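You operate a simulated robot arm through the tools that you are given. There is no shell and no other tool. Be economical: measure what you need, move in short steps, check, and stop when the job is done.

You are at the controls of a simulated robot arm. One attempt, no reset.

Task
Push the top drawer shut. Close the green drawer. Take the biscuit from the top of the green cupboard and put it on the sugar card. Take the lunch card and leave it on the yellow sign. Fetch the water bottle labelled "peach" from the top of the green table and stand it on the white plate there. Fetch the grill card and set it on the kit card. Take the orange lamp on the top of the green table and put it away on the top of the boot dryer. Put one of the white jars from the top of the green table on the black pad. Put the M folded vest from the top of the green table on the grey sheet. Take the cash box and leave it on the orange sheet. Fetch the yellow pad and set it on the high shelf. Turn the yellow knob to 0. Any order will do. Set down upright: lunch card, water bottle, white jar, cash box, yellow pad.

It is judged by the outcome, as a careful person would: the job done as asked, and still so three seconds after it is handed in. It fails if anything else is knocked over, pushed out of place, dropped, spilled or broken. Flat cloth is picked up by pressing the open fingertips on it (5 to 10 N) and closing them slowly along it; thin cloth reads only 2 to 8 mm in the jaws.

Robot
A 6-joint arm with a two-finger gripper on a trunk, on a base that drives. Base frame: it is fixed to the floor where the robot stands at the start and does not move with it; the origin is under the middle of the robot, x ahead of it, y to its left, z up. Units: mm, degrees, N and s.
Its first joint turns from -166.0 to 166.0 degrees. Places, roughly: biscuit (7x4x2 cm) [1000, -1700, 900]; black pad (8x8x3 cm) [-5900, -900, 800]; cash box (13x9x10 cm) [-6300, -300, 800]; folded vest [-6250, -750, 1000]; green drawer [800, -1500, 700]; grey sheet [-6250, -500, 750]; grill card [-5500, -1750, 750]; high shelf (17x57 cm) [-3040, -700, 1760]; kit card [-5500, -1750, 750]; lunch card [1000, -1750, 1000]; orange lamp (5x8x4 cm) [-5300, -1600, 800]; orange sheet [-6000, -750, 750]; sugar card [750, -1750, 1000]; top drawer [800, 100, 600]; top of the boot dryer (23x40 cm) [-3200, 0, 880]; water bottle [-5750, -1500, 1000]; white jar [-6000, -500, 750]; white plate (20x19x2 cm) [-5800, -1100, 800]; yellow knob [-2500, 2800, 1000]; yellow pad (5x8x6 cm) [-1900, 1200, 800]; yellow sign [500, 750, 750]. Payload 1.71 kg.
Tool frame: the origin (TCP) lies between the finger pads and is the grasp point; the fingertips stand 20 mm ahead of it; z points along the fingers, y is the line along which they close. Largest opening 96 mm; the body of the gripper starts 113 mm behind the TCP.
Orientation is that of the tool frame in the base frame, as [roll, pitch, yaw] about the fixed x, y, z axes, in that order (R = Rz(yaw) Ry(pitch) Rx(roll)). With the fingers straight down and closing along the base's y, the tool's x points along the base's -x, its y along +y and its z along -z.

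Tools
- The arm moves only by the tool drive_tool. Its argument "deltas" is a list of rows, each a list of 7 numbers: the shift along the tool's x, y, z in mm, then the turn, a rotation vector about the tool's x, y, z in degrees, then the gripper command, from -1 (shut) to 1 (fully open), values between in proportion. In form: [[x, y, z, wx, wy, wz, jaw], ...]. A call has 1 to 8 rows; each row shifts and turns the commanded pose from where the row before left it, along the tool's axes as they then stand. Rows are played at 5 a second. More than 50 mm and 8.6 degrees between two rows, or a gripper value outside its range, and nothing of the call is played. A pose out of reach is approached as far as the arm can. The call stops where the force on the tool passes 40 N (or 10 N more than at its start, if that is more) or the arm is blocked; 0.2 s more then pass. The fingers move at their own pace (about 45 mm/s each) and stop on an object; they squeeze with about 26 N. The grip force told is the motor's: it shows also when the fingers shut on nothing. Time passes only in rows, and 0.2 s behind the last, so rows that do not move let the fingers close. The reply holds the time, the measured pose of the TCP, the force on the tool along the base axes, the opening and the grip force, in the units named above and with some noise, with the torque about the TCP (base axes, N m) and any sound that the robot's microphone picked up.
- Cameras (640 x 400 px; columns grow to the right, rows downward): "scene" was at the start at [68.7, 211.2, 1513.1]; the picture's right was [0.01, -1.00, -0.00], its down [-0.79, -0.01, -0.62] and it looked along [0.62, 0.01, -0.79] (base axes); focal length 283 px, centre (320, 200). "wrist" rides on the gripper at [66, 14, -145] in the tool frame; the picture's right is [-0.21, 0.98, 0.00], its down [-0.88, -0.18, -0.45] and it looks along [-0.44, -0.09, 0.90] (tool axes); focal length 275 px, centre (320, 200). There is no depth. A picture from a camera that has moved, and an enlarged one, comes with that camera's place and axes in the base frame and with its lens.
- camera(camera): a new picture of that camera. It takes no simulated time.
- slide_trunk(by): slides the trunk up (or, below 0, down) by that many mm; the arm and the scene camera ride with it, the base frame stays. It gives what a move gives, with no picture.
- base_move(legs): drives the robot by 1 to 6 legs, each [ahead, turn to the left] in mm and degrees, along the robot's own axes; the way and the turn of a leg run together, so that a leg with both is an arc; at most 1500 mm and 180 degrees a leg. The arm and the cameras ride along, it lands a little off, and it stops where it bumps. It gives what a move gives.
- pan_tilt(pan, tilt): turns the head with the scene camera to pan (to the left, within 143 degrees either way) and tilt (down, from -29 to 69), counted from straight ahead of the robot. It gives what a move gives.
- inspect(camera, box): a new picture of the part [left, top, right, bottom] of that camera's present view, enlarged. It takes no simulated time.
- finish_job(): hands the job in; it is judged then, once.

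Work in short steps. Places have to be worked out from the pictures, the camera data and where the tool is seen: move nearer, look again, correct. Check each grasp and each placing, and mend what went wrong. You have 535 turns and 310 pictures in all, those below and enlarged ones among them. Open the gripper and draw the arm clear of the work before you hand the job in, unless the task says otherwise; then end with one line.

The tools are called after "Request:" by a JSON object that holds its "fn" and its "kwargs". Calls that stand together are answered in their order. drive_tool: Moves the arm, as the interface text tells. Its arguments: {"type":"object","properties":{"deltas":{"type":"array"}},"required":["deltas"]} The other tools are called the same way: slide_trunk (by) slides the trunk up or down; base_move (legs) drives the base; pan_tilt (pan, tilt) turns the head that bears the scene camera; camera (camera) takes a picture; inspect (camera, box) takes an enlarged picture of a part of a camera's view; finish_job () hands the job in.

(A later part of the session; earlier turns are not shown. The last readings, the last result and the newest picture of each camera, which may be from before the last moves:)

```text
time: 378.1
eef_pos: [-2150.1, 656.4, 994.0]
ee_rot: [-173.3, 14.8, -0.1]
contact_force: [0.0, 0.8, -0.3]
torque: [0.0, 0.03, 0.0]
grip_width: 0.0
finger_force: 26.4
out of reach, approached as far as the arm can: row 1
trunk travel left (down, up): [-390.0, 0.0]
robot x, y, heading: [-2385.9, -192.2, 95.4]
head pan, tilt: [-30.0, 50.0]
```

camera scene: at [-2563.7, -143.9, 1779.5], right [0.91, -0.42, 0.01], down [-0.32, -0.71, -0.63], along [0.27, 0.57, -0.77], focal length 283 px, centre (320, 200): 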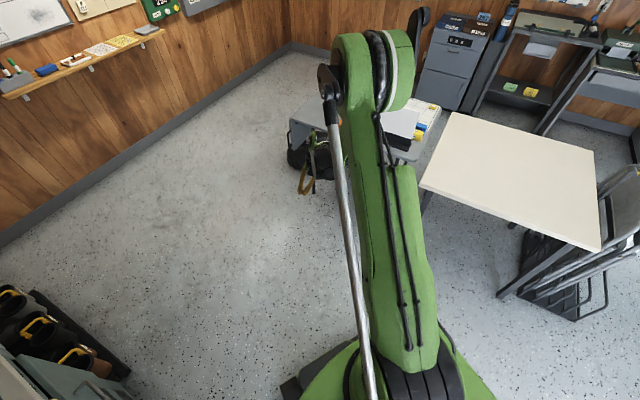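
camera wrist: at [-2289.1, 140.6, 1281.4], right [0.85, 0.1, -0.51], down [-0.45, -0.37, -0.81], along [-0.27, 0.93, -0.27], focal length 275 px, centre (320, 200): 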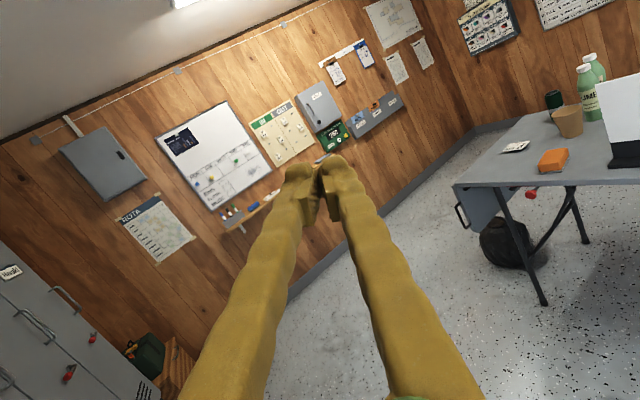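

Re-think: it behaves like a wrist joint where lateral lean is limited in this branch; to switch branches the tool must pass exactly through "pointing left" and on to "up", then over forward to "down". Do that: rotate about the forward axis 168°.

Request:
{"fn": "drive_tool", "kwargs": {"deltas": [[0, 0, 0, 2.76, -7.9, 0.2, -1], [0, 0, 0, 2.76, -7.9, 0.2, -1], [0, 0, 0, 2.76, -7.9, 0.2, -1], [0, 0, 0, 2.76, -7.9, 0.2, -1], [0, 0, 0, 2.76, -7.9, 0.2, -1], [0, 0, 0, 2.76, -7.9, 0.2, -1], [0, 0, 0, 2.76, -7.9, 0.2, -1], [0, 0, 0, 2.76, -7.9, 0.2, -1]]}}

Request:
{"fn": "drive_tool", "kwargs": {"deltas": [[0, 0, 0, 2.76, -7.9, 0.2, -1], [0, 0, 0, 2.76, -7.9, 0.2, -1], [0, 0, 0, 2.76, -7.9, 0.2, -1], [0, 0, 0, 2.76, -7.9, 0.2, -1], [0, 0, 0, 2.76, -7.9, 0.2, -1]]}}

```text
time: 379.9
eef_pos: [-2151.2, 656.6, 994.7]
ee_rot: [-115.8, 68.4, 44.2]
contact_force: [-0.3, 0.4, -0.2]
torque: [0.01, -0.02, -0.02]
grip_width: 0.0
finger_force: 25.4
trunk travel left (down, up): [-390.0, 0.0]
robot x, y, heading: [-2385.6, -191.9, 95.5]
head pan, tilt: [-30.0, 50.0]
```

```text
time: 381.1
eef_pos: [-2159.8, 643.4, 1020.4]
ee_rot: [-26.4, 53.1, 126.6]
contact_force: [-0.2, 0.7, 0.8]
torque: [0.03, 0.01, 0.03]
grip_width: 0.0
finger_force: 26.3
out of reach, approached as far as the arm can: row 4, 5
trunk travel left (down, up): [-390.0, 0.0]
robot x, y, heading: [-2387.2, -192.4, 95.4]
head pan, tilt: [-30.0, 50.0]
```

Passed through lateral to up-left. Now swing to forward at this elevation.

Request:
{"fn": "drive_tool", "kwargs": {"deltas": [[0, 0, 0, 6.7, 2.2, -4.5, -1], [0, 0, 0, 6.7, 2.2, -4.5, -1], [0, 0, 0, 6.7, 2.2, -4.5, -1], [0, 0, 0, 6.7, 2.2, -4.5, -1], [0, 0, 0, 6.7, 2.2, -4.5, -1], [0, 0, 0, 6.7, 2.2, -4.5, -1], [0, 0, 0, 6.7, 2.2, -4.5, -1], [0, 0, 0, 6.7, 2.2, -4.5, -1]]}}

Request:
{"fn": "drive_tool", "kwargs": {"deltas": [[0, 0, 0, 6.7, 2.2, -4.5, -1], [0, 0, 0, 6.7, 2.2, -4.5, -1]]}}

```text
time: 382.9
eef_pos: [-2138.5, 691.1, 1033.7]
ee_rot: [-26.1, 53.0, 59.7]
contact_force: [0.4, -0.1, -0.1]
torque: [-0.01, 0.0, 0.02]
grip_width: 0.0
finger_force: 26.0
out of reach, approached as far as the arm can: row 6, 7, 8
trunk travel left (down, up): [-390.0, 0.0]
robot x, y, heading: [-2387.6, -191.9, 95.4]
head pan, tilt: [-30.0, 50.0]
```

```text
time: 383.5
eef_pos: [-2134.8, 702.2, 1038.1]
ee_rot: [-26.0, 53.1, 43.1]
contact_force: [0.1, 0.0, 0.4]
torque: [0.0, -0.02, 0.01]
grip_width: 0.0
finger_force: 26.1
out of reach, approached as far as the arm can: row 1, 2
trunk travel left (down, up): [-390.0, 0.0]
robot x, y, heading: [-2385.8, -191.9, 95.7]
head pan, tilt: [-30.0, 50.0]
```

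Request:
{"fn": "drive_tool", "kwargs": {"deltas": [[0, 0, 0, -2.63, 7.95, 0, -1], [0, 0, 0, -2.63, 7.95, 0, -1], [0, 0, 0, -2.63, 7.95, 0, -1], [0, 0, 0, -2.63, 7.95, 0, -1], [0, 0, 0, -2.63, 7.95, 0, -1], [0, 0, 0, -2.63, 7.95, 0, -1], [0, 0, 0, -2.63, 7.95, 0, -1], [0, 0, 0, -2.63, 7.95, 0, -1]]}}

Request:
{"fn": "drive_tool", "kwargs": {"deltas": [[0, 0, 0, -2.63, 7.95, 0, -1], [0, 0, 0, -2.63, 7.95, 0, -1], [0, 0, 0, -2.63, 7.95, 0, -1], [0, 0, 0, -2.63, 7.95, 0, -1], [0, 0, 0, -2.63, 7.95, 0, -1], [0, 0, 0, -2.63, 7.95, 0, -1]]}}

```text
time: 385.3
eef_pos: [-2125.6, 706.9, 1041.5]
ee_rot: [-152.1, 54.5, -74.1]
contact_force: [0.3, -1.0, 0.4]
torque: [0.02, -0.04, 0.0]
grip_width: 0.0
finger_force: 25.9
out of reach, approached as far as the arm can: row 1, 5
trunk travel left (down, up): [-390.0, 0.0]
robot x, y, heading: [-2383.7, -192.2, 95.5]
head pan, tilt: [-30.0, 50.0]
```

```text
time: 386.7
eef_pos: [-2125.7, 707.1, 1040.9]
ee_rot: [-177.0, 8.4, -88.5]
contact_force: [-0.1, -1.0, 0.0]
torque: [-0.02, 0.0, 0.03]
grip_width: 0.0
finger_force: 26.4
trunk travel left (down, up): [-390.0, 0.0]
robot x, y, heading: [-2381.8, -190.6, 95.4]
head pan, tilt: [-30.0, 50.0]
```

The wrist is back in the normal branch. Straighten and bring the arm to the compact pose.

Request:
{"fn": "drive_tool", "kwargs": {"deltas": [[0, 0, 0, -3, 8, -2, -1], [34, 34, 0, 0, 0, 0, -1], [34, 34, 0, 0, 0, 0, -1], [34, 34, 0, 0, 0, 0, -1], [34, 34, 0, 0, 0, 0, -1], [34, 34, 0, 0, 0, 0, -1], [34, 34, 0, 0, 0, 0, -1], [34, 34, 0, 0, 0, 0, -1]]}}

Request:
{"fn": "drive_tool", "kwargs": {"deltas": [[34, 34, 0, 0, 0, 0, -1], [34, 34, 0, 0, 0, 0, -1], [34, 30, 0, 0, 0, 0, -1], [45, 0, -20, 0, 0, 0, -1], [20, 0, -20, 0, 0, 0, -1]]}}

```text
refused: row 1 steps farther than a row can; nothing moved
```

```text
time: 387.9
eef_pos: [-2219.2, 533.1, 1049.6]
ee_rot: [-177.1, 8.5, -88.5]
contact_force: [0.2, -0.7, -0.1]
torque: [0.0, 0.01, -0.01]
grip_width: 0.0
finger_force: 25.9
trunk travel left (down, up): [-390.0, 0.0]
robot x, y, heading: [-2389.0, -194.7, 95.5]
head pan, tilt: [-30.0, 50.0]
```

Request:
{"fn": "drive_tool", "kwargs": {"deltas": [[0, 0, 0, -3, 4, -2, -1], [30, 34, 0, 0, 4.4, -2, -1], [30, 34, 0, 0, 0, 0, -1], [30, 34, 0, 0, 0, 0, -1], [30, 34, 0, 0, 0, 0, -1], [30, 34, 0, 0, 0, 0, -1], [30, 34, 0, 0, 0, 0, -1], [30, 34, 0, 0, 0, 0, -1]]}}

Request:
{"fn": "base_move", "kwargs": {"legs": [[0, 135]]}}

Request:
{"fn": "pan_tilt", "kwargs": {"pan": 0, "tilt": 10}}

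Request:
{"fn": "camera", "kwargs": {"camera": "scene"}}

```text
time: 389.7
eef_pos: [-2439.6, 303.8, 1045.4]
ee_rot: [-179.8, 0.1, -84.7]
contact_force: [-0.1, 0.6, -0.3]
torque: [0.01, 0.0, -0.01]
grip_width: 0.1
finger_force: 26.1
trunk travel left (down, up): [-390.0, 0.0]
robot x, y, heading: [-2388.2, -195.2, 95.4]
head pan, tilt: [-30.0, 50.0]
```

```text
time: 398.8
eef_pos: [-2697.5, -580.5, 1046.7]
ee_rot: [-179.7, 0.1, 50.6]
contact_force: [0.1, 0.3, -0.3]
torque: [-0.02, -0.03, 0.0]
grip_width: 0.0
finger_force: 26.6
trunk travel left (down, up): [-390.0, 0.0]
robot x, y, heading: [-2391.8, -184.9, -129.0]
head pan, tilt: [-30.0, 50.0]
```

```text
time: 399.8
eef_pos: [-2686.8, -568.0, 1053.2]
ee_rot: [-179.9, 1.1, 50.5]
contact_force: [0.4, 1.2, 0.1]
torque: [-0.08, 0.05, 0.01]
grip_width: 0.1
finger_force: 26.0
trunk travel left (down, up): [-390.0, 0.0]
robot x, y, heading: [-2387.3, -188.0, -129.5]
head pan, tilt: [0.0, 10.0]
```

```text
160 pictures are left
camera scene: at [-2285.2, -389.7, 1841.0], right [-0.77, 0.63, 0.0], down [0.12, 0.15, -0.98], along [-0.62, -0.76, -0.19], focal length 283 px, centre (320, 200)
```

scene: 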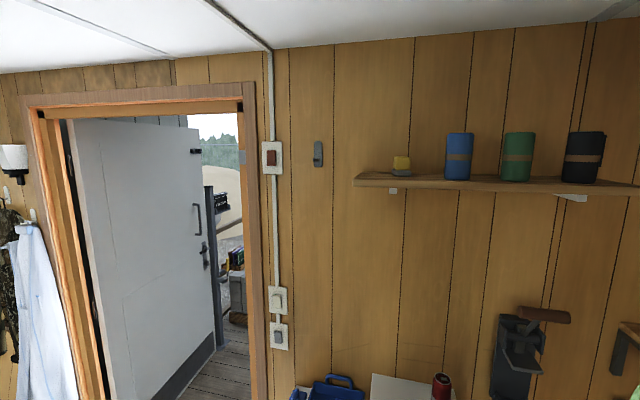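

The yellow pad stands well on the high shelf. Lower the trunk and drive to a point squarely in front of the door.

Request:
{"fn": "slide_trunk", "kwargs": {"by": -100}}

Request:
{"fn": "base_move", "kwargs": {"legs": [[0, 72.5], [1216, 0], [0, -87.7]]}}

Request:
{"fn": "pan_tilt", "kwargs": {"pan": 0, "tilt": 25}}

Request:
{"fn": "camera", "kwargs": {"camera": "scene"}}

```text
time: 401.1
eef_pos: [-2687.0, -569.0, 952.5]
ee_rot: [-179.8, 0.9, 50.5]
contact_force: [-0.9, 1.2, 0.2]
torque: [0.0, 0.06, 0.01]
grip_width: 0.1
finger_force: 25.5
trunk travel left (down, up): [-290.0, 100.0]
robot x, y, heading: [-2387.6, -188.3, -129.3]
head pan, tilt: [0.0, 10.0]
```

```text
time: 420.0
eef_pos: [-2108.3, -1492.5, 953.1]
ee_rot: [-179.9, 0.9, 36.3]
contact_force: [-0.7, -0.5, -0.1]
torque: [-0.02, 0.01, 0.0]
grip_width: 0.3
finger_force: 25.4
trunk travel left (down, up): [-290.0, 100.0]
robot x, y, heading: [-1723.7, -1197.8, -143.5]
head pan, tilt: [0.0, 10.0]
```

```text
time: 420.7
eef_pos: [-2095.9, -1482.6, 958.9]
ee_rot: [-179.8, 1.8, 36.3]
contact_force: [0.8, 0.8, 0.3]
torque: [-0.05, 0.05, -0.01]
grip_width: 0.2
finger_force: 25.9
trunk travel left (down, up): [-290.0, 100.0]
robot x, y, heading: [-1727.0, -1197.7, -143.4]
head pan, tilt: [0.0, 25.0]
```

```text
159 pictures are left
camera scene: at [-1669.2, -1415.7, 1716.9], right [-0.59, 0.8, 0.0], down [0.35, 0.26, -0.9], along [-0.72, -0.54, -0.43], focal length 283 px, centre (320, 200)
```

scene: 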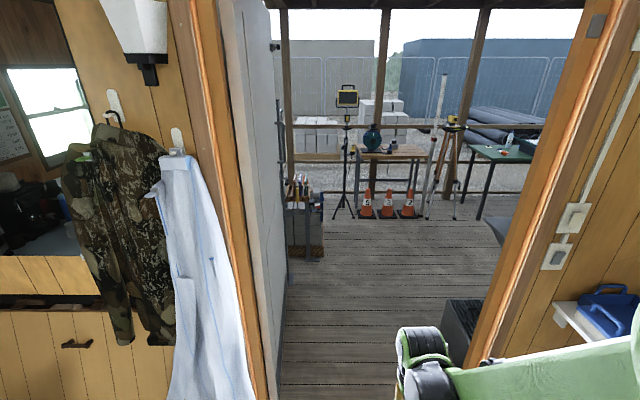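

Door opening spans about l=-520…+420; I'm at l≈19. Drive straight through with a slight left drift.

Request:
{"fn": "base_move", "kwargs": {"legs": [[0, 1], [700, 0]]}}

Request:
{"fn": "pan_tilt", "kwargs": {"pan": 0, "tilt": 40}}

Request:
{"fn": "camera", "kwargs": {"camera": "scene"}}

```text
time: 426.2
eef_pos: [-2645.0, -1913.8, 960.5]
ee_rot: [-179.7, 1.7, 37.3]
contact_force: [0.6, 0.1, 0.1]
torque: [0.01, -0.01, -0.05]
grip_width: 0.0
finger_force: 25.9
trunk travel left (down, up): [-290.0, 100.0]
robot x, y, heading: [-2280.6, -1619.8, -142.6]
head pan, tilt: [0.0, 25.0]
```

```text
time: 427.0
eef_pos: [-2637.1, -1907.8, 962.9]
ee_rot: [-179.8, 2.4, 37.3]
contact_force: [-0.5, -0.4, 0.8]
torque: [-0.01, 0.04, 0.04]
grip_width: 0.0
finger_force: 26.7
trunk travel left (down, up): [-290.0, 100.0]
robot x, y, heading: [-2276.7, -1617.6, -142.6]
head pan, tilt: [0.0, 40.0]
```

```text
158 pictures are left
camera scene: at [-2228.7, -1846.2, 1695.6], right [-0.61, 0.79, 0.0], down [0.52, 0.4, -0.75], along [-0.6, -0.46, -0.66], focal length 283 px, centre (320, 200)
```

scene: 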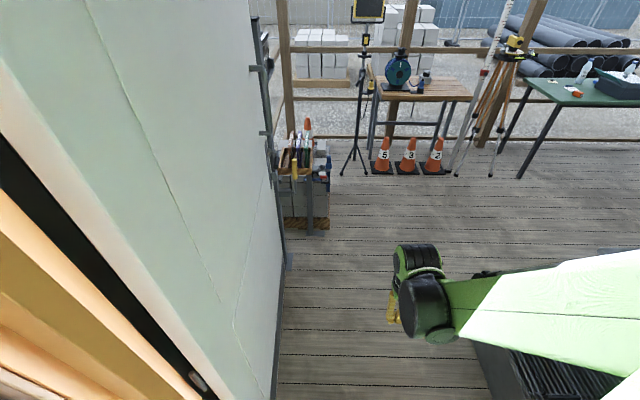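

Clear on both sides. Continue out onto the deck.

Request:
{"fn": "base_move", "kwargs": {"legs": [[1100, 0], [0, -60]]}}

Request:
{"fn": "pan_tilt", "kwargs": {"pan": 20, "tilt": 28}}

Request:
{"fn": "camera", "kwargs": {"camera": "scene"}}

```text
time: 438.6
eef_pos: [-3568.8, -2130.5, 967.9]
ee_rot: [-179.8, 3.4, -22.2]
contact_force: [0.3, 0.7, 0.4]
torque: [-0.02, -0.01, 0.0]
grip_width: 0.0
finger_force: 26.1
trunk travel left (down, up): [-290.0, 100.0]
robot x, y, heading: [-3156.5, -2290.6, 157.5]
head pan, tilt: [0.0, 40.0]
```

```text
time: 439.4
eef_pos: [-3551.3, -2136.1, 975.2]
ee_rot: [-179.7, 4.3, -22.2]
contact_force: [0.6, -0.9, -0.5]
torque: [0.02, 0.05, -0.02]
grip_width: 0.0
finger_force: 25.8
trunk travel left (down, up): [-290.0, 100.0]
robot x, y, heading: [-3154.6, -2285.3, 158.2]
head pan, tilt: [20.0, 28.0]
```

```text
157 pictures are left
camera scene: at [-3314.1, -2484.8, 1712.2], right [0.04, 1.0, 0.0], down [0.48, -0.02, -0.88], along [-0.88, 0.03, -0.48], focal length 283 px, centre (320, 200)
```

scene: 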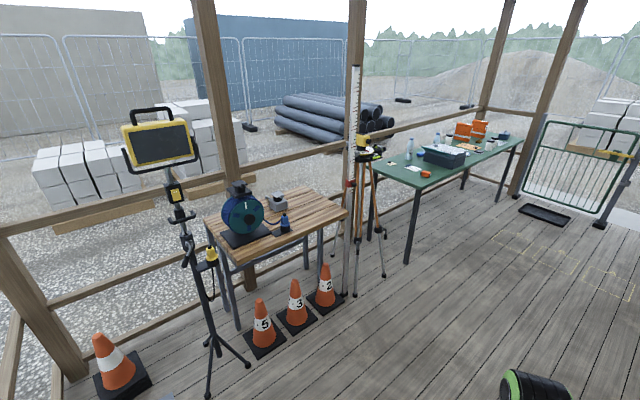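

The green table's front edge runs from (-5260, -1761) toward (-6443, 0). Drive to stand in front of its left part.

Request:
{"fn": "base_move", "kwargs": {"legs": [[0, -9], [1300, 0], [826, 0], [0, 66.2]]}}

Request:
{"fn": "pan_tilt", "kwargs": {"pan": 0, "tilt": 38}}

Request:
{"fn": "camera", "kwargs": {"camera": "scene"}}

Request:
{"fn": "camera", "kwargs": {"camera": "wrist"}}

```text
time: 459.1
eef_pos: [-5327.0, -1450.4, 973.5]
ee_rot: [-179.8, 4.1, 35.1]
contact_force: [-0.2, -1.1, -0.5]
torque: [-0.02, -0.02, 0.0]
grip_width: 0.0
finger_force: 25.8
trunk travel left (down, up): [-290.0, 100.0]
robot x, y, heading: [-4980.7, -1198.3, -144.8]
head pan, tilt: [20.0, 28.0]
```

```text
time: 459.9
eef_pos: [-5311.7, -1440.3, 980.2]
ee_rot: [-179.9, 5.1, 35.1]
contact_force: [-0.1, -0.3, -0.4]
torque: [-0.03, 0.09, -0.02]
grip_width: 0.3
finger_force: 25.8
trunk travel left (down, up): [-290.0, 100.0]
robot x, y, heading: [-4979.3, -1195.2, -144.9]
head pan, tilt: [0.0, 38.0]
```

```text
156 pictures are left
camera scene: at [-4922.8, -1409.1, 1696.7], right [-0.58, 0.82, 0.0], down [0.51, 0.36, -0.78], along [-0.64, -0.45, -0.62], focal length 283 px, centre (320, 200)
```

scene: 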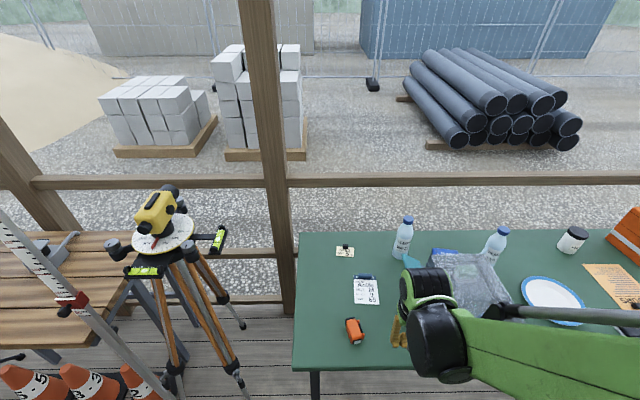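

```text
155 pictures are left
camera wrist: at [-5239.9, -1405.9, 1118.3], right [0.39, -0.92, 0.02], down [-0.79, -0.33, 0.52], along [-0.47, -0.22, -0.85], focal length 275 px, centre (320, 200)
```

wrist: 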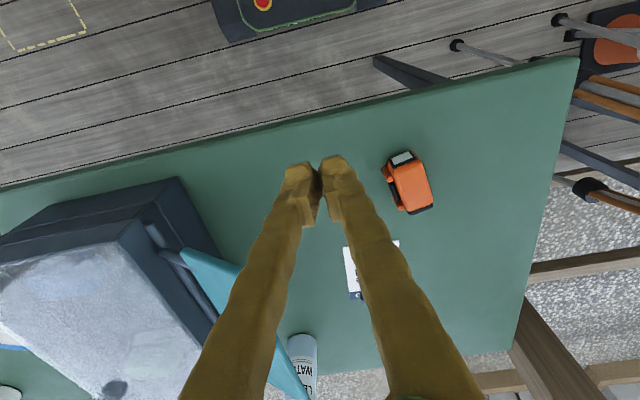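

Request:
{"fn": "inspect", "kwargs": {"camera": "scene", "box": [290, 210, 480, 370]}}

Request:
{"fn": "inspect", "kwargs": {"camera": "scene", "box": [440, 190, 640, 340]}}

```text
2.50 times, centred on (385, 290) of scene
camera zoom: at [-4922.8, -1409.1, 1696.7], right [-0.58, 0.82, 0.0], down [0.51, 0.36, -0.78], along [-0.64, -0.45, -0.62], focal length 707 px, centre (158, -25)
```

zoom: 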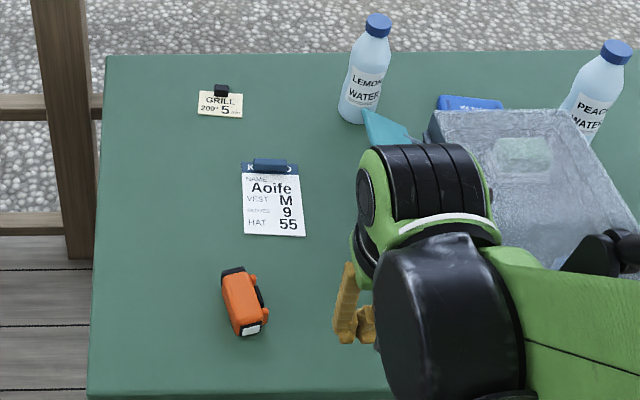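

```text
2.67 times, centred on (540, 265) of scene
camera zoom: at [-4922.8, -1409.1, 1696.7], right [-0.58, 0.82, 0.0], down [0.51, 0.36, -0.78], along [-0.64, -0.45, -0.62], focal length 754 px, centre (-267, 27)
```

zoom: 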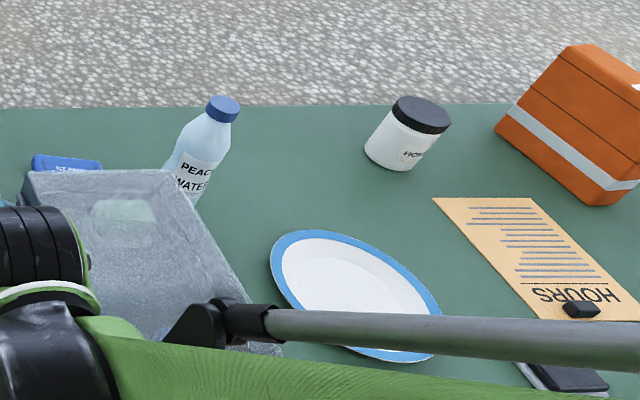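

The small "GRILL" card with a black clip must go on the kit card (Aoife: vest M). Move 120 mm closer and bring the wrist camera over the grill card.

Request:
{"fn": "base_move", "kwargs": {"legs": [[120, 0]]}}

Request:
{"fn": "drive_tool", "kwargs": {"deltas": [[-35, 12, 0, 0, 5, 0, 0.5], [-40, 15, 0, 0, 0, 0, 0.5], [-40, 15, 0, 0, 0, 0, 0.5], [-40, 15, 0, 0, 0, 0, 0.5], [-40, 15, 0, 0, 0, 0, 0.5], [-40, 15, 0, 0, 0, 0, 0.5]]}}

Request:
{"fn": "camera", "kwargs": {"camera": "wrist"}}

Request:
{"fn": "camera", "kwargs": {"camera": "scene"}}

```text
time: 461.4
eef_pos: [-5410.8, -1509.6, 979.8]
ee_rot: [-179.8, 5.1, 35.0]
contact_force: [1.1, 0.9, -0.1]
torque: [-0.05, 0.12, 0.03]
grip_width: 0.0
finger_force: 25.6
trunk travel left (down, up): [-290.0, 100.0]
robot x, y, heading: [-5081.7, -1263.0, -144.8]
head pan, tilt: [0.0, 38.0]
```

```text
time: 462.8
eef_pos: [-5543.4, -1708.6, 990.3]
ee_rot: [-179.8, 0.8, 35.0]
contact_force: [0.4, 0.3, 0.0]
torque: [-0.05, 0.07, -0.02]
grip_width: 72.0
finger_force: 0.0
trunk travel left (down, up): [-290.0, 100.0]
robot x, y, heading: [-5080.3, -1259.0, -144.9]
head pan, tilt: [0.0, 38.0]
```

```text
152 pictures are left
camera wrist: at [-5480.2, -1681.3, 1134.7], right [0.39, -0.92, 0.0], down [-0.82, -0.35, 0.46], along [-0.42, -0.18, -0.89], focal length 275 px, centre (320, 200)
```

wrist: 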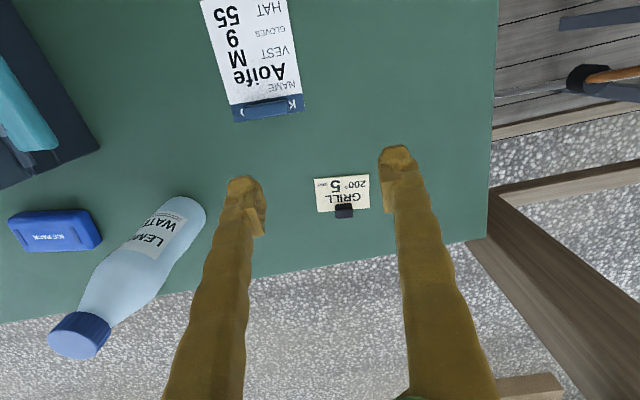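

```text
151 pictures are left
camera scene: at [-5026.7, -1482.0, 1696.4], right [-0.58, 0.82, 0.0], down [0.51, 0.36, -0.78], along [-0.64, -0.45, -0.63], focal length 283 px, centre (320, 200)
```

scene: 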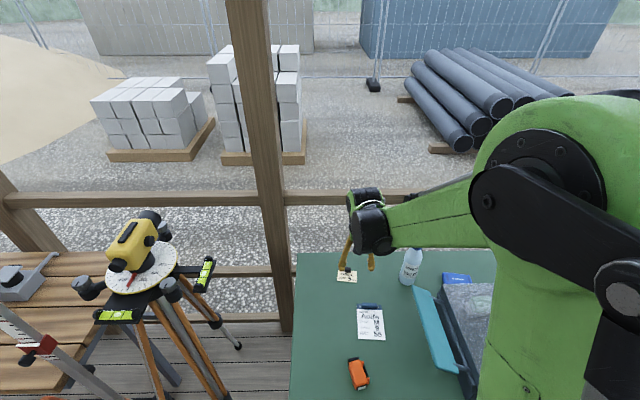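

Clip at ≈(-5625, -1776, ~835). Move over it and lower partway, narrowing the jaws.

Request:
{"fn": "drive_tool", "kwargs": {"deltas": [[-36, 3, 25, 0, 0.8, 0, 0.2], [-36, 3, 25, 0, 0, 0, 0.2], [-34, 2, 25, 0, 0, 0, 0], [0, 0, 15, 0, 0, 0, -0.2]]}}

Request:
{"fn": "camera", "kwargs": {"camera": "wrist"}}

Request:
{"fn": "inspect", "kwargs": {"camera": "scene", "box": [290, 200, 430, 310]}}

```text
time: 463.8
eef_pos: [-5627.4, -1776.0, 899.4]
ee_rot: [-179.9, -0.2, 34.9]
contact_force: [-0.2, -0.6, -0.2]
torque: [0.03, 0.02, -0.02]
grip_width: 38.5
finger_force: 0.0
trunk travel left (down, up): [-290.0, 100.0]
robot x, y, heading: [-5075.7, -1269.6, -145.0]
head pan, tilt: [0.0, 38.0]
```

```text
150 pictures are left
camera wrist: at [-5565.2, -1749.9, 1044.3], right [0.39, -0.92, 0.0], down [-0.82, -0.35, 0.44], along [-0.41, -0.17, -0.9], focal length 275 px, centre (320, 200)
```

wrist: 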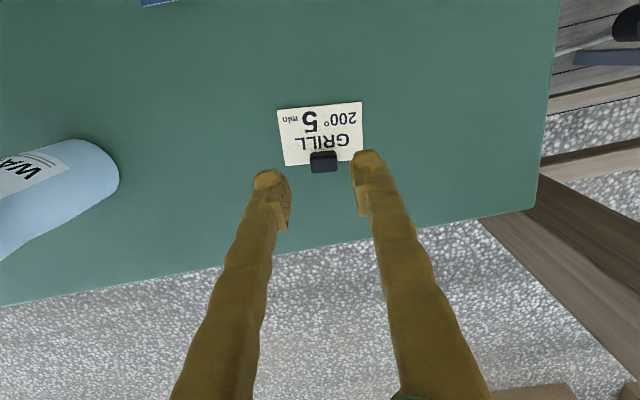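

```text
3.64 times, centred on (360, 255) of scene
camera zoom: at [-5028.0, -1483.3, 1696.3], right [-0.58, 0.82, 0.0], down [0.51, 0.36, -0.78], along [-0.64, -0.45, -0.63], focal length 1028 px, centre (174, 0)
```

zoom: 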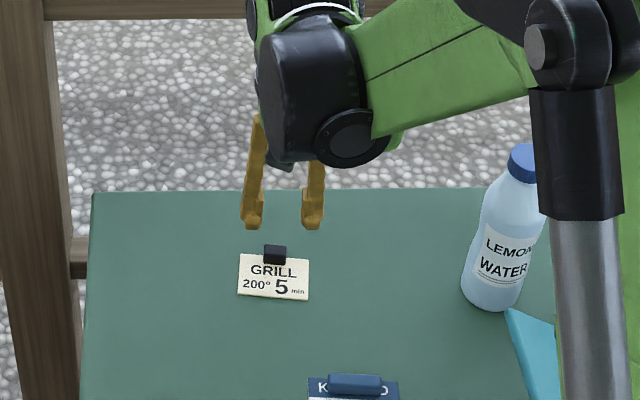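

Request:
{"fn": "drive_tool", "kwargs": {"deltas": [[-5, 0.5, 22, 0, 0, 0, -0.2], [0, 0, 20, 0, 0, 0, -0.2]]}}

Request:
{"fn": "camera", "kwargs": {"camera": "wrist"}}

Request:
{"fn": "inspect", "kwargs": {"camera": "scene", "box": [310, 230, 390, 300]}}

```text
time: 464.4
eef_pos: [-5629.8, -1779.8, 858.0]
ee_rot: [-179.8, -0.1, 35.1]
contact_force: [-0.8, 0.1, 0.0]
torque: [-0.03, 0.0, -0.03]
grip_width: 38.4
finger_force: 0.1
trunk travel left (down, up): [-290.0, 100.0]
robot x, y, heading: [-5079.1, -1261.9, -144.6]
head pan, tilt: [0.0, 38.0]
```

```text
148 pictures are left
camera wrist: at [-5568.9, -1752.6, 1002.7], right [0.39, -0.92, 0.0], down [-0.82, -0.35, 0.44], along [-0.41, -0.17, -0.9], focal length 275 px, centre (320, 200)
```

wrist: 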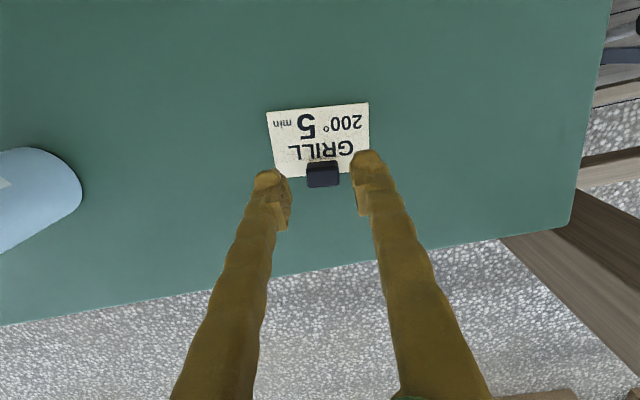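

```text
5.71 times, centred on (350, 265) of scene
camera zoom: at [-5027.9, -1483.1, 1696.3], right [-0.58, 0.82, 0.0], down [0.51, 0.36, -0.78], along [-0.64, -0.45, -0.63], focal length 1615 px, centre (149, -171)
```

zoom: 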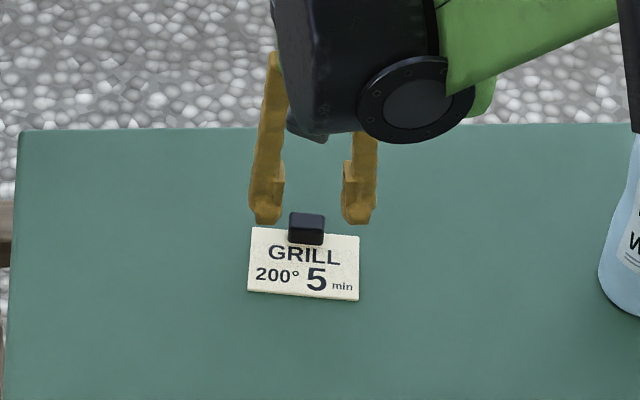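

Request:
{"fn": "drive_tool", "kwargs": {"deltas": [[0, 0, 6, 0, 0, 0, -0.2], [0, 0, 5, 0, 0, 0, -0.2], [0, 0, 4, 0, 0, 0, -0.2]]}}

Request:
{"fn": "inspect", "kwargs": {"camera": "wrist", "box": [240, 100, 400, 220]}}

Request:
{"fn": "inspect", "kwargs": {"camera": "scene", "box": [310, 230, 390, 300]}}

```text
time: 465.2
eef_pos: [-5631.1, -1779.0, 842.3]
ee_rot: [-179.7, -0.1, 35.0]
contact_force: [0.4, 0.0, 1.0]
torque: [-0.04, 0.01, 0.04]
grip_width: 38.5
finger_force: 0.0
trunk travel left (down, up): [-290.0, 100.0]
robot x, y, heading: [-5079.0, -1266.6, -144.8]
head pan, tilt: [0.0, 38.0]
```

```text
3.33 times, centred on (320, 160) of wrist
camera zoom: at [-5568.9, -1752.7, 987.6], right [0.39, -0.92, 0.0], down [-0.82, -0.35, 0.44], along [-0.41, -0.17, -0.9], focal length 918 px, centre (320, 333)
```

zoom: 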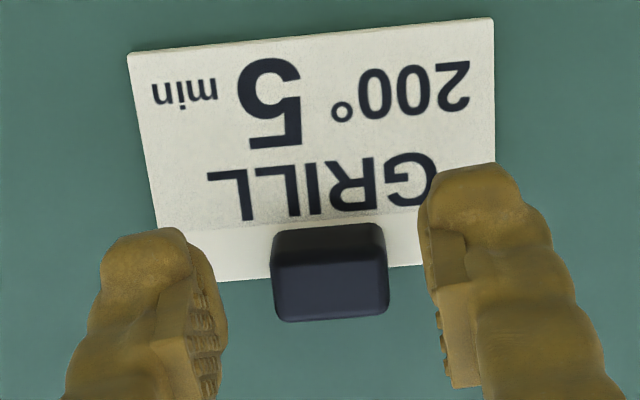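

```text
5.71 times, centred on (350, 265) of scene
camera zoom: at [-5027.6, -1482.9, 1696.3], right [-0.58, 0.82, 0.0], down [0.51, 0.36, -0.78], along [-0.64, -0.45, -0.63], focal length 1615 px, centre (149, -171)
```

zoom: 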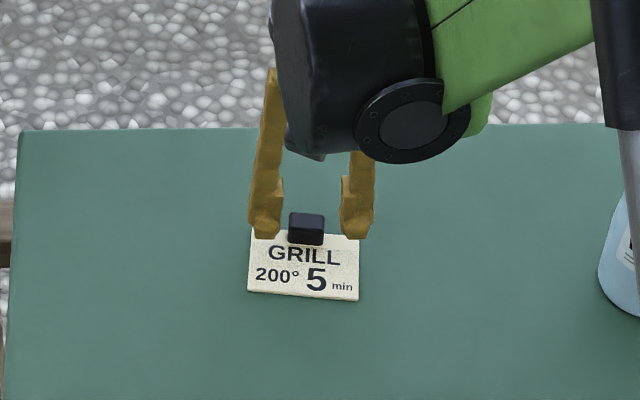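

Request:
{"fn": "drive_tool", "kwargs": {"deltas": [[0, 0, 3, 0, 0, 0, -0.2], [0, 0, 3, 0, 0, 0, -0.2], [0, 0, 2, 0, 0, 0, -0.2], [0, 0, 2, 0, 0, 0, -0.2]]}}

Request:
{"fn": "inspect", "kwargs": {"camera": "scene", "box": [310, 230, 390, 300]}}

```text
time: 466.2
eef_pos: [-5630.8, -1780.2, 834.0]
ee_rot: [-179.8, -0.1, 35.0]
contact_force: [0.5, -0.8, -0.6]
torque: [0.0, 0.03, -0.01]
grip_width: 38.6
finger_force: 0.1
trunk travel left (down, up): [-290.0, 100.0]
robot x, y, heading: [-5084.4, -1262.6, -144.9]
head pan, tilt: [0.0, 38.0]
```

```text
5.71 times, centred on (350, 265) of scene
camera zoom: at [-5027.5, -1482.9, 1696.3], right [-0.58, 0.82, 0.0], down [0.51, 0.36, -0.78], along [-0.64, -0.45, -0.63], focal length 1615 px, centre (149, -171)
```

zoom: 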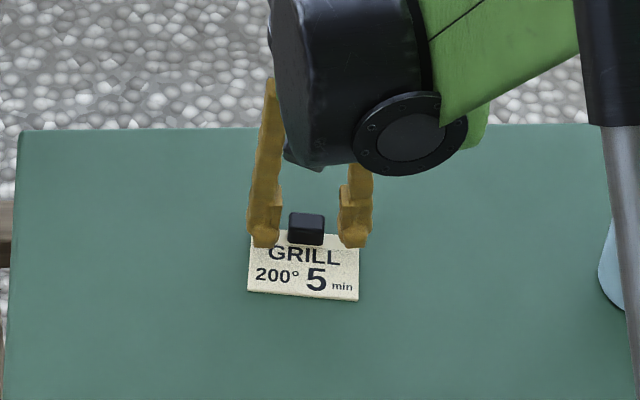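

Request:
{"fn": "drive_tool", "kwargs": {"deltas": [[0, 0, 2, 0, 0, 0, -0.2], [0, 0, 2, 0, 0, 0, -0.2], [0, 0, 2, 0, 0, 0, -0.2]]}}

```text
time: 467.0
eef_pos: [-5630.9, -1780.2, 828.5]
ee_rot: [-179.8, -0.1, 35.1]
contact_force: [-0.2, 0.3, 0.3]
torque: [0.0, 0.03, -0.04]
grip_width: 38.5
finger_force: 0.1
trunk travel left (down, up): [-290.0, 100.0]
robot x, y, heading: [-5081.8, -1259.6, -144.7]
head pan, tilt: [0.0, 38.0]
```

Still free (tips at z≈808). Close on the clip here.

Request:
{"fn": "drive_tool", "kwargs": {"deltas": [[0, 0, 0, 0, 0, 0, -0.5], [0, 0, 0, 0, 0, 0, -1], [0, 0, 0, 0, 0, 0, -1]]}}

Request:
{"fn": "inspect", "kwargs": {"camera": "wrist", "box": [240, 100, 400, 220]}}

```text
time: 467.8
eef_pos: [-5631.2, -1779.5, 827.3]
ee_rot: [-179.8, -0.1, 35.0]
contact_force: [0.3, 0.1, 0.4]
torque: [0.0, -0.01, 0.0]
grip_width: 21.7
finger_force: 25.8
trunk travel left (down, up): [-290.0, 100.0]
robot x, y, heading: [-5078.3, -1262.1, -144.5]
head pan, tilt: [0.0, 38.0]
```

```text
3.33 times, centred on (320, 160) of wrist
camera zoom: at [-5569.0, -1752.7, 971.8], right [0.39, -0.92, 0.0], down [-0.82, -0.35, 0.44], along [-0.41, -0.17, -0.9], focal length 918 px, centre (320, 333)
```

zoom: 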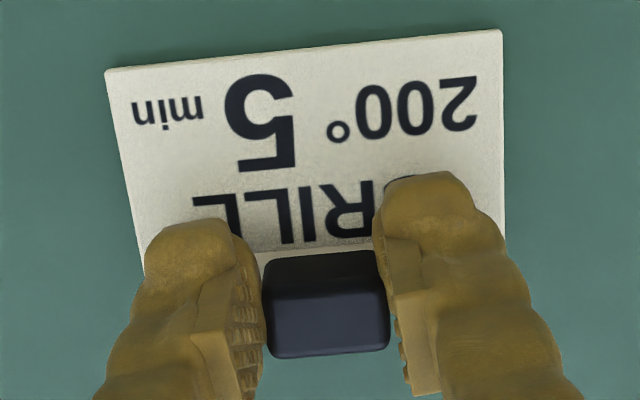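

Clip gripped (21.7 mm). Lift and move over the kit card, centred ≈(-5507, -1617).

Request:
{"fn": "drive_tool", "kwargs": {"deltas": [[0, 0, -15, 0, 0, 0, -1], [0, 0, -35, 0, 0, 0, -1], [40, -14, 0, 0, 0, 0, -1], [44, -15, 0, 0, 0, 0, -1], [44, -15, 0, 0, 0, 0, -1], [44, -14, 0, 0, 0, 0, -1]]}}

Request:
{"fn": "camera", "kwargs": {"camera": "wrist"}}

Request:
{"fn": "inspect", "kwargs": {"camera": "scene", "box": [300, 240, 440, 360]}}

```text
time: 469.2
eef_pos: [-5522.7, -1634.5, 878.2]
ee_rot: [-179.8, -0.1, 35.0]
contact_force: [0.4, 0.5, -0.2]
torque: [0.04, -0.04, 0.02]
grip_width: 22.3
finger_force: 25.9
trunk travel left (down, up): [-290.0, 100.0]
robot x, y, heading: [-5078.8, -1262.2, -144.9]
head pan, tilt: [0.0, 38.0]
```

```text
142 pictures are left
camera wrist: at [-5460.8, -1606.7, 1022.4], right [0.39, -0.92, 0.0], down [-0.82, -0.35, 0.44], along [-0.41, -0.17, -0.9], focal length 275 px, centre (320, 200)
```

wrist: 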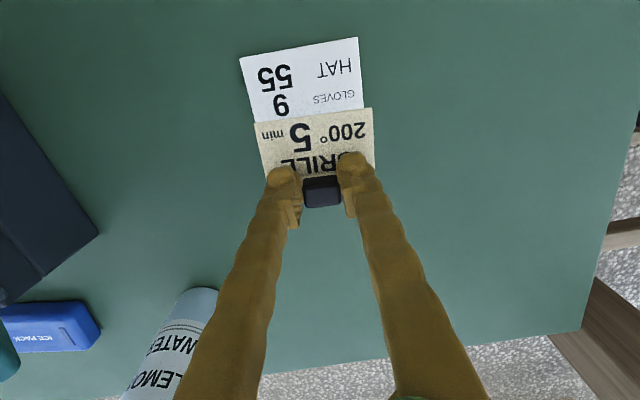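

```text
3.33 times, centred on (370, 300) of scene
camera zoom: at [-5027.5, -1483.0, 1696.3], right [-0.58, 0.82, 0.0], down [0.51, 0.36, -0.78], along [-0.64, -0.45, -0.63], focal length 942 px, centre (153, -133)
```

zoom: 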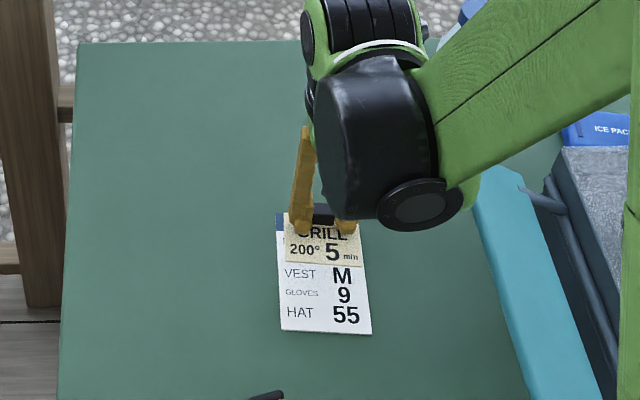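

Well positioned. Lower onto the kit card.

Request:
{"fn": "drive_tool", "kwargs": {"deltas": [[0, 0, 20, 0, 0, 0, -1], [0, 0, 16, 0, 0, 0, -1], [0, 0, 5, 0, 0, 0, -1]]}}

Request:
{"fn": "drive_tool", "kwargs": {"deltas": [[0, 0, 2, 0, 0, 0, -1], [0, 0, 2, 0, 0, 0, -1], [0, 0, 1.5, 0, 0, 0, -1]]}}

Request:
{"fn": "inspect", "kwargs": {"camera": "scene", "box": [320, 250, 420, 350]}}

```text
time: 470.0
eef_pos: [-5522.6, -1633.5, 836.1]
ee_rot: [-179.8, -0.1, 35.0]
contact_force: [0.5, -0.3, -0.5]
torque: [0.0, 0.0, -0.02]
grip_width: 22.1
finger_force: 26.1
trunk travel left (down, up): [-290.0, 100.0]
robot x, y, heading: [-5078.8, -1266.4, -144.8]
head pan, tilt: [0.0, 38.0]
```

```text
time: 470.8
eef_pos: [-5522.0, -1633.1, 830.3]
ee_rot: [-179.9, -0.2, 34.9]
contact_force: [-0.8, 0.3, 0.1]
torque: [0.01, 0.02, 0.03]
grip_width: 22.0
finger_force: 26.4
trunk travel left (down, up): [-290.0, 100.0]
robot x, y, heading: [-5081.4, -1263.6, -144.9]
head pan, tilt: [0.0, 38.0]
```

```text
4.00 times, centred on (370, 300) of scene
camera zoom: at [-5027.5, -1482.8, 1696.3], right [-0.58, 0.82, 0.0], down [0.51, 0.36, -0.78], along [-0.64, -0.45, -0.63], focal length 1131 px, centre (120, -200)
```

zoom: 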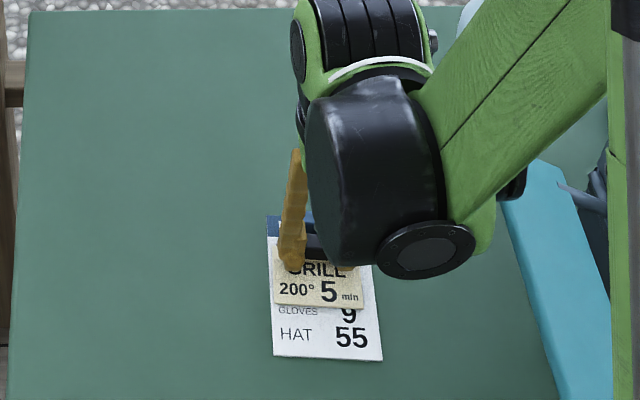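

Request:
{"fn": "drive_tool", "kwargs": {"deltas": [[0, 0, 1.5, 0, 0, 0, -1], [0, 0, 1.5, 0, 0, 0, -1], [0, 0, 1, 0, 0, 0, -1]]}}

```text
time: 471.6
eef_pos: [-5521.7, -1632.4, 829.0]
ee_rot: [-179.8, 0.0, 35.0]
contact_force: [-2.5, -0.7, 30.5]
torque: [-0.06, 0.07, -0.05]
grip_width: 22.1
finger_force: 25.6
trunk travel left (down, up): [-290.0, 100.0]
robot x, y, heading: [-5077.4, -1260.2, -144.7]
head pan, tilt: [0.0, 38.0]
```

Contact (30 N). Relieve a little, open, and rise.

Request:
{"fn": "drive_tool", "kwargs": {"deltas": [[0, 0, -1, 0, 0, 0, -1], [0, 0, 0, 0, 0, 0, -0.4], [0, 0, 0, 0, 0, 0, -0.2], [0, 0, -15, 0, 0, 0, -0.2], [0, 0, -30, 0, 0, 0, -0.2], [0, 0, -45, 0, 0, 0, -0.2]]}}

Request:
{"fn": "camera", "kwargs": {"camera": "wrist"}}

```text
time: 473.0
eef_pos: [-5522.2, -1632.1, 919.9]
ee_rot: [-179.7, -0.1, 35.0]
contact_force: [0.4, 0.1, 0.3]
torque: [0.04, -0.03, 0.0]
grip_width: 38.3
finger_force: 0.1
trunk travel left (down, up): [-290.0, 100.0]
robot x, y, heading: [-5079.9, -1262.4, -144.8]
head pan, tilt: [0.0, 38.0]
```

```text
139 pictures are left
camera wrist: at [-5460.6, -1607.2, 1063.7], right [0.39, -0.92, 0.0], down [-0.82, -0.35, 0.44], along [-0.41, -0.17, -0.9], focal length 275 px, centre (320, 200)
```

wrist: 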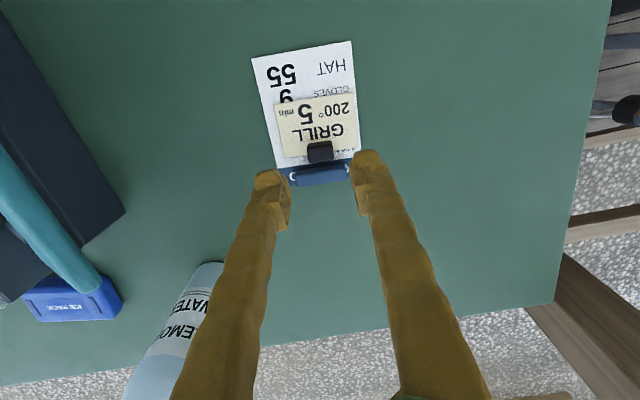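

Grill card is on the kit card. Next the peach bottle and plate: raise and retract, then shift the base ~520 mm to the right along the table.

Request:
{"fn": "drive_tool", "kwargs": {"deltas": [[35, 0, -35, 0, 0, 0, -0.2], [35, 0, -35, 0, 0, 0, -0.2], [35, 0, -35, 0, 0, 0, -0.2], [35, 0, -35, 0, 0, 0, -0.2], [0, 0, -45, 0, 0, 0, 0.5]]}}

Request:
{"fn": "slide_trunk", "kwargs": {"by": 60}}

Request:
{"fn": "base_move", "kwargs": {"legs": [[-80, 0], [0, -90], [520, 0], [0, 90], [80, 0]]}}

Request:
{"fn": "pan_tilt", "kwargs": {"pan": 10, "tilt": 40}}

Request:
{"fn": "camera", "kwargs": {"camera": "scene"}}

Request:
{"fn": "camera", "kwargs": {"camera": "wrist"}}

```text
time: 474.2
eef_pos: [-5408.2, -1555.6, 1105.1]
ee_rot: [-179.9, -0.1, 35.0]
contact_force: [-0.2, -0.3, 0.6]
torque: [0.01, 0.01, 0.02]
grip_width: 72.1
finger_force: 0.2
trunk travel left (down, up): [-290.0, 100.0]
robot x, y, heading: [-5077.8, -1264.4, -144.8]
head pan, tilt: [0.0, 38.0]
```

```text
time: 475.2
eef_pos: [-5408.6, -1554.8, 1163.3]
ee_rot: [-179.8, -0.2, 35.0]
contact_force: [-0.2, -0.2, 0.4]
torque: [0.02, -0.01, -0.01]
grip_width: 71.9
finger_force: 0.0
trunk travel left (down, up): [-350.0, 40.0]
robot x, y, heading: [-5078.0, -1261.0, -144.7]
head pan, tilt: [0.0, 38.0]
```

```text
time: 492.6
eef_pos: [-5688.8, -1115.1, 1171.8]
ee_rot: [-179.8, 1.2, 34.9]
contact_force: [0.4, 0.5, -0.3]
torque: [-0.02, 0.0, 0.01]
grip_width: 71.9
finger_force: 0.1
trunk travel left (down, up): [-350.0, 40.0]
robot x, y, heading: [-5383.0, -834.1, -145.0]
head pan, tilt: [0.0, 38.0]
```

```text
time: 493.3
eef_pos: [-5692.8, -1117.6, 1170.4]
ee_rot: [-179.9, 0.8, 35.0]
contact_force: [-0.3, 0.7, -0.1]
torque: [-0.03, 0.02, 0.05]
grip_width: 71.9
finger_force: 0.1
trunk travel left (down, up): [-350.0, 40.0]
robot x, y, heading: [-5376.6, -838.4, -145.1]
head pan, tilt: [10.0, 40.0]
```

```text
138 pictures are left
camera scene: at [-5287.6, -1043.9, 1754.7], right [-0.71, 0.71, 0.0], down [0.45, 0.45, -0.77], along [-0.55, -0.54, -0.64], focal length 283 px, centre (320, 200)
```

scene: 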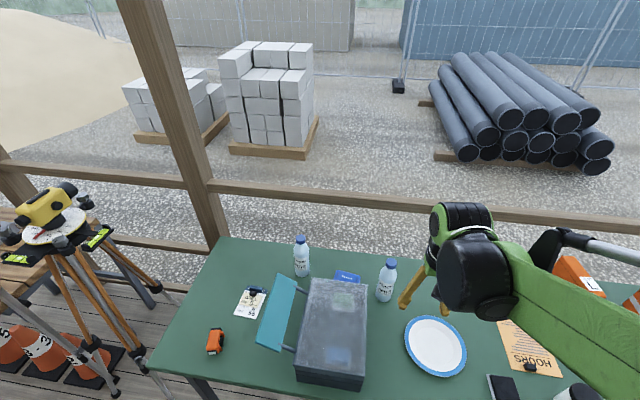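

```text
137 pictures are left
camera wrist: at [-5629.2, -1089.7, 1313.8], right [0.39, -0.92, 0.0], down [-0.82, -0.35, 0.46], along [-0.42, -0.18, -0.89], focal length 275 px, centre (320, 200)
```

wrist: 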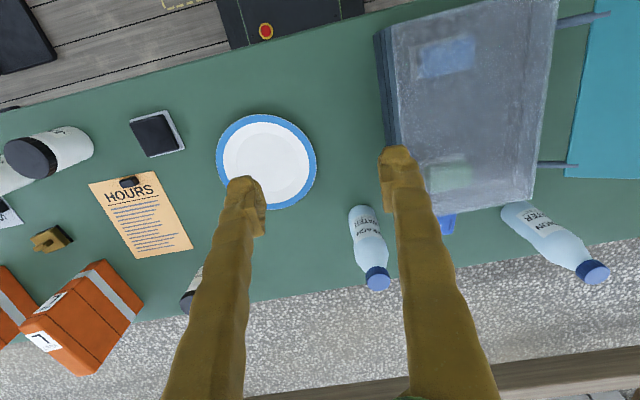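

Peach bottle at ≈(-5860, -1285), plate ≈(-5825, -1064). Move the open gripper above the bottle and check alignment.

Request:
{"fn": "drive_tool", "kwargs": {"deltas": [[-46, 8, 0, 0, 0.8, 0, 0.9], [-46, 8, 0, 0, 0, 0, 0.9], [-46, 8, 0, 0, 0, 0, 0.9], [-46, 8, 0, 0, 0, 0, 0.9], [-46, 8, 0, 0, 0, 0, 0.9]]}}

Request:
{"fn": "camera", "kwargs": {"camera": "wrist"}}

Request:
{"fn": "inspect", "kwargs": {"camera": "scene", "box": [270, 180, 500, 340]}}

```text
time: 494.7
eef_pos: [-5878.5, -1295.3, 1158.8]
ee_rot: [-179.8, -1.1, 35.0]
contact_force: [3.1, 1.9, 2.1]
torque: [-0.24, 0.34, 0.04]
grip_width: 91.3
finger_force: 0.1
trunk travel left (down, up): [-350.0, 40.0]
robot x, y, heading: [-5377.2, -837.5, -145.1]
head pan, tilt: [10.0, 40.0]
stopped in row 5: the arm was blocked; the commanded pose is now the measured one
```

```text
136 pictures are left
camera wrist: at [-5818.0, -1270.4, 1303.9], right [0.39, -0.92, -0.01], down [-0.83, -0.36, 0.43], along [-0.4, -0.16, -0.9], focal length 275 px, centre (320, 200)
```

wrist: 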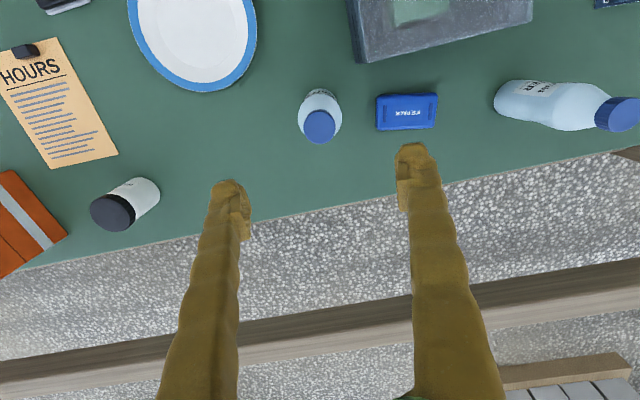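

```text
2.50 times, centred on (385, 260) of scene
camera zoom: at [-5312.7, -1061.7, 1753.7], right [-0.71, 0.71, 0.0], down [0.46, 0.46, -0.76], along [-0.54, -0.54, -0.65], focal length 707 px, centre (158, 50)
```

zoom: 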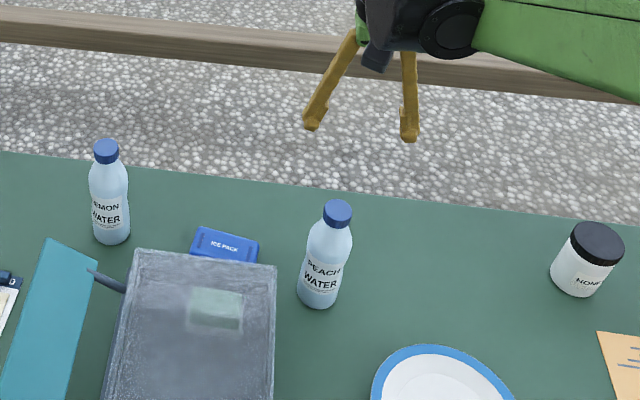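

Slightly overshot (arm touched its limit). Back up 14 mm and descend around the bottle, first 120 mm.

Request:
{"fn": "drive_tool", "kwargs": {"deltas": [[14, 0, 10, 0, -1, 0, 0.9], [0, 0, 40, 0, 0, 0, 0.9], [0, 0, 40, 0, 0, 0, 0.9], [0, 0, 30, 0, 0, 0, 0.9]]}}

Request:
{"fn": "camera", "kwargs": {"camera": "wrist"}}

Request:
{"fn": "camera", "kwargs": {"camera": "scene"}}

```text
time: 495.7
eef_pos: [-5863.9, -1286.8, 1039.7]
ee_rot: [-179.8, 0.1, 35.2]
contact_force: [-0.4, 0.0, 0.7]
torque: [-0.03, 0.05, -0.01]
grip_width: 91.1
finger_force: 0.0
trunk travel left (down, up): [-350.0, 40.0]
robot x, y, heading: [-5379.1, -835.0, -145.5]
head pan, tilt: [10.0, 40.0]
```

```text
134 pictures are left
camera wrist: at [-5802.1, -1258.7, 1184.3], right [0.39, -0.92, 0.0], down [-0.82, -0.35, 0.45], along [-0.41, -0.17, -0.89], focal length 275 px, centre (320, 200)
```

wrist: 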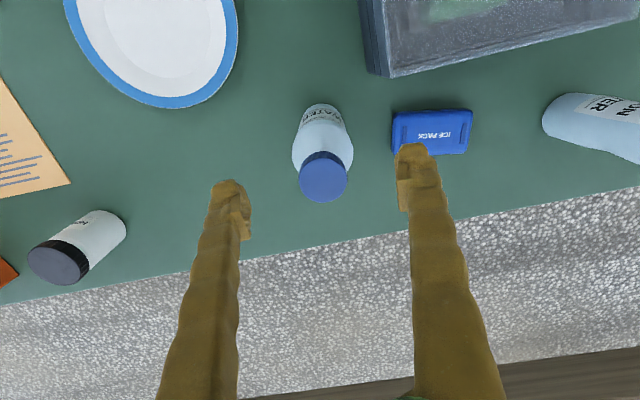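

```text
133 pictures are left
camera scene: at [-5306.4, -1057.3, 1754.1], right [-0.71, 0.71, 0.0], down [0.46, 0.46, -0.76], along [-0.54, -0.54, -0.65], focal length 283 px, centre (320, 200)
```

scene: 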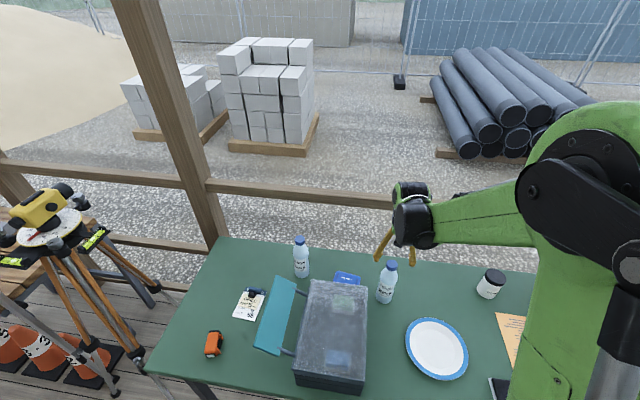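

Centred over the cap. Descend to mid-body and close.

Request:
{"fn": "drive_tool", "kwargs": {"deltas": [[0, 0, 40, 0, 0, 0, 0.9], [0, 0, 40, 0, 0, 0, 0.9], [0, 0, 40, 0, 0, 0, 0.9]]}}

Request:
{"fn": "camera", "kwargs": {"camera": "wrist"}}

Request:
{"fn": "inspect", "kwargs": {"camera": "scene", "box": [330, 180, 450, 320]}}

```text
time: 496.5
eef_pos: [-5867.4, -1288.6, 917.6]
ee_rot: [-179.8, -0.1, 35.1]
contact_force: [-0.2, 0.0, -0.3]
torque: [0.0, 0.0, -0.01]
grip_width: 91.2
finger_force: 0.1
trunk travel left (down, up): [-350.0, 40.0]
robot x, y, heading: [-5381.6, -838.0, -145.1]
head pan, tilt: [10.0, 40.0]
```

```text
132 pictures are left
camera wrist: at [-5806.1, -1260.5, 1062.4], right [0.39, -0.92, 0.0], down [-0.82, -0.35, 0.44], along [-0.41, -0.17, -0.9], focal length 275 px, centre (320, 200)
```

wrist: 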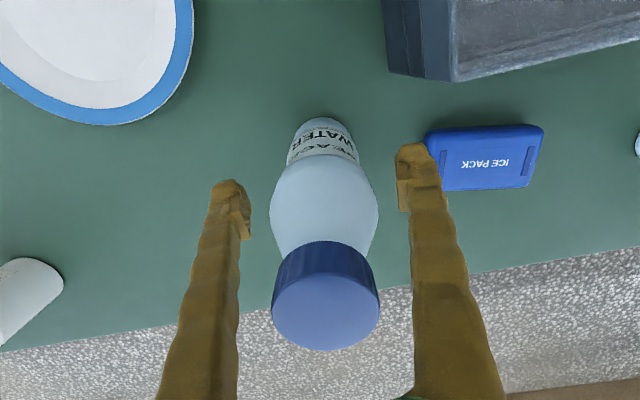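

```text
2.86 times, centred on (390, 250) of scene
camera zoom: at [-5320.1, -1066.6, 1753.4], right [-0.71, 0.71, 0.0], down [0.47, 0.46, -0.76], along [-0.53, -0.53, -0.65], focal length 808 px, centre (120, 57)
```

zoom: 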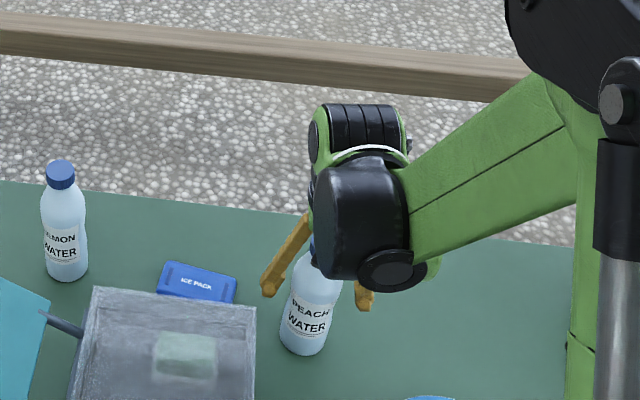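

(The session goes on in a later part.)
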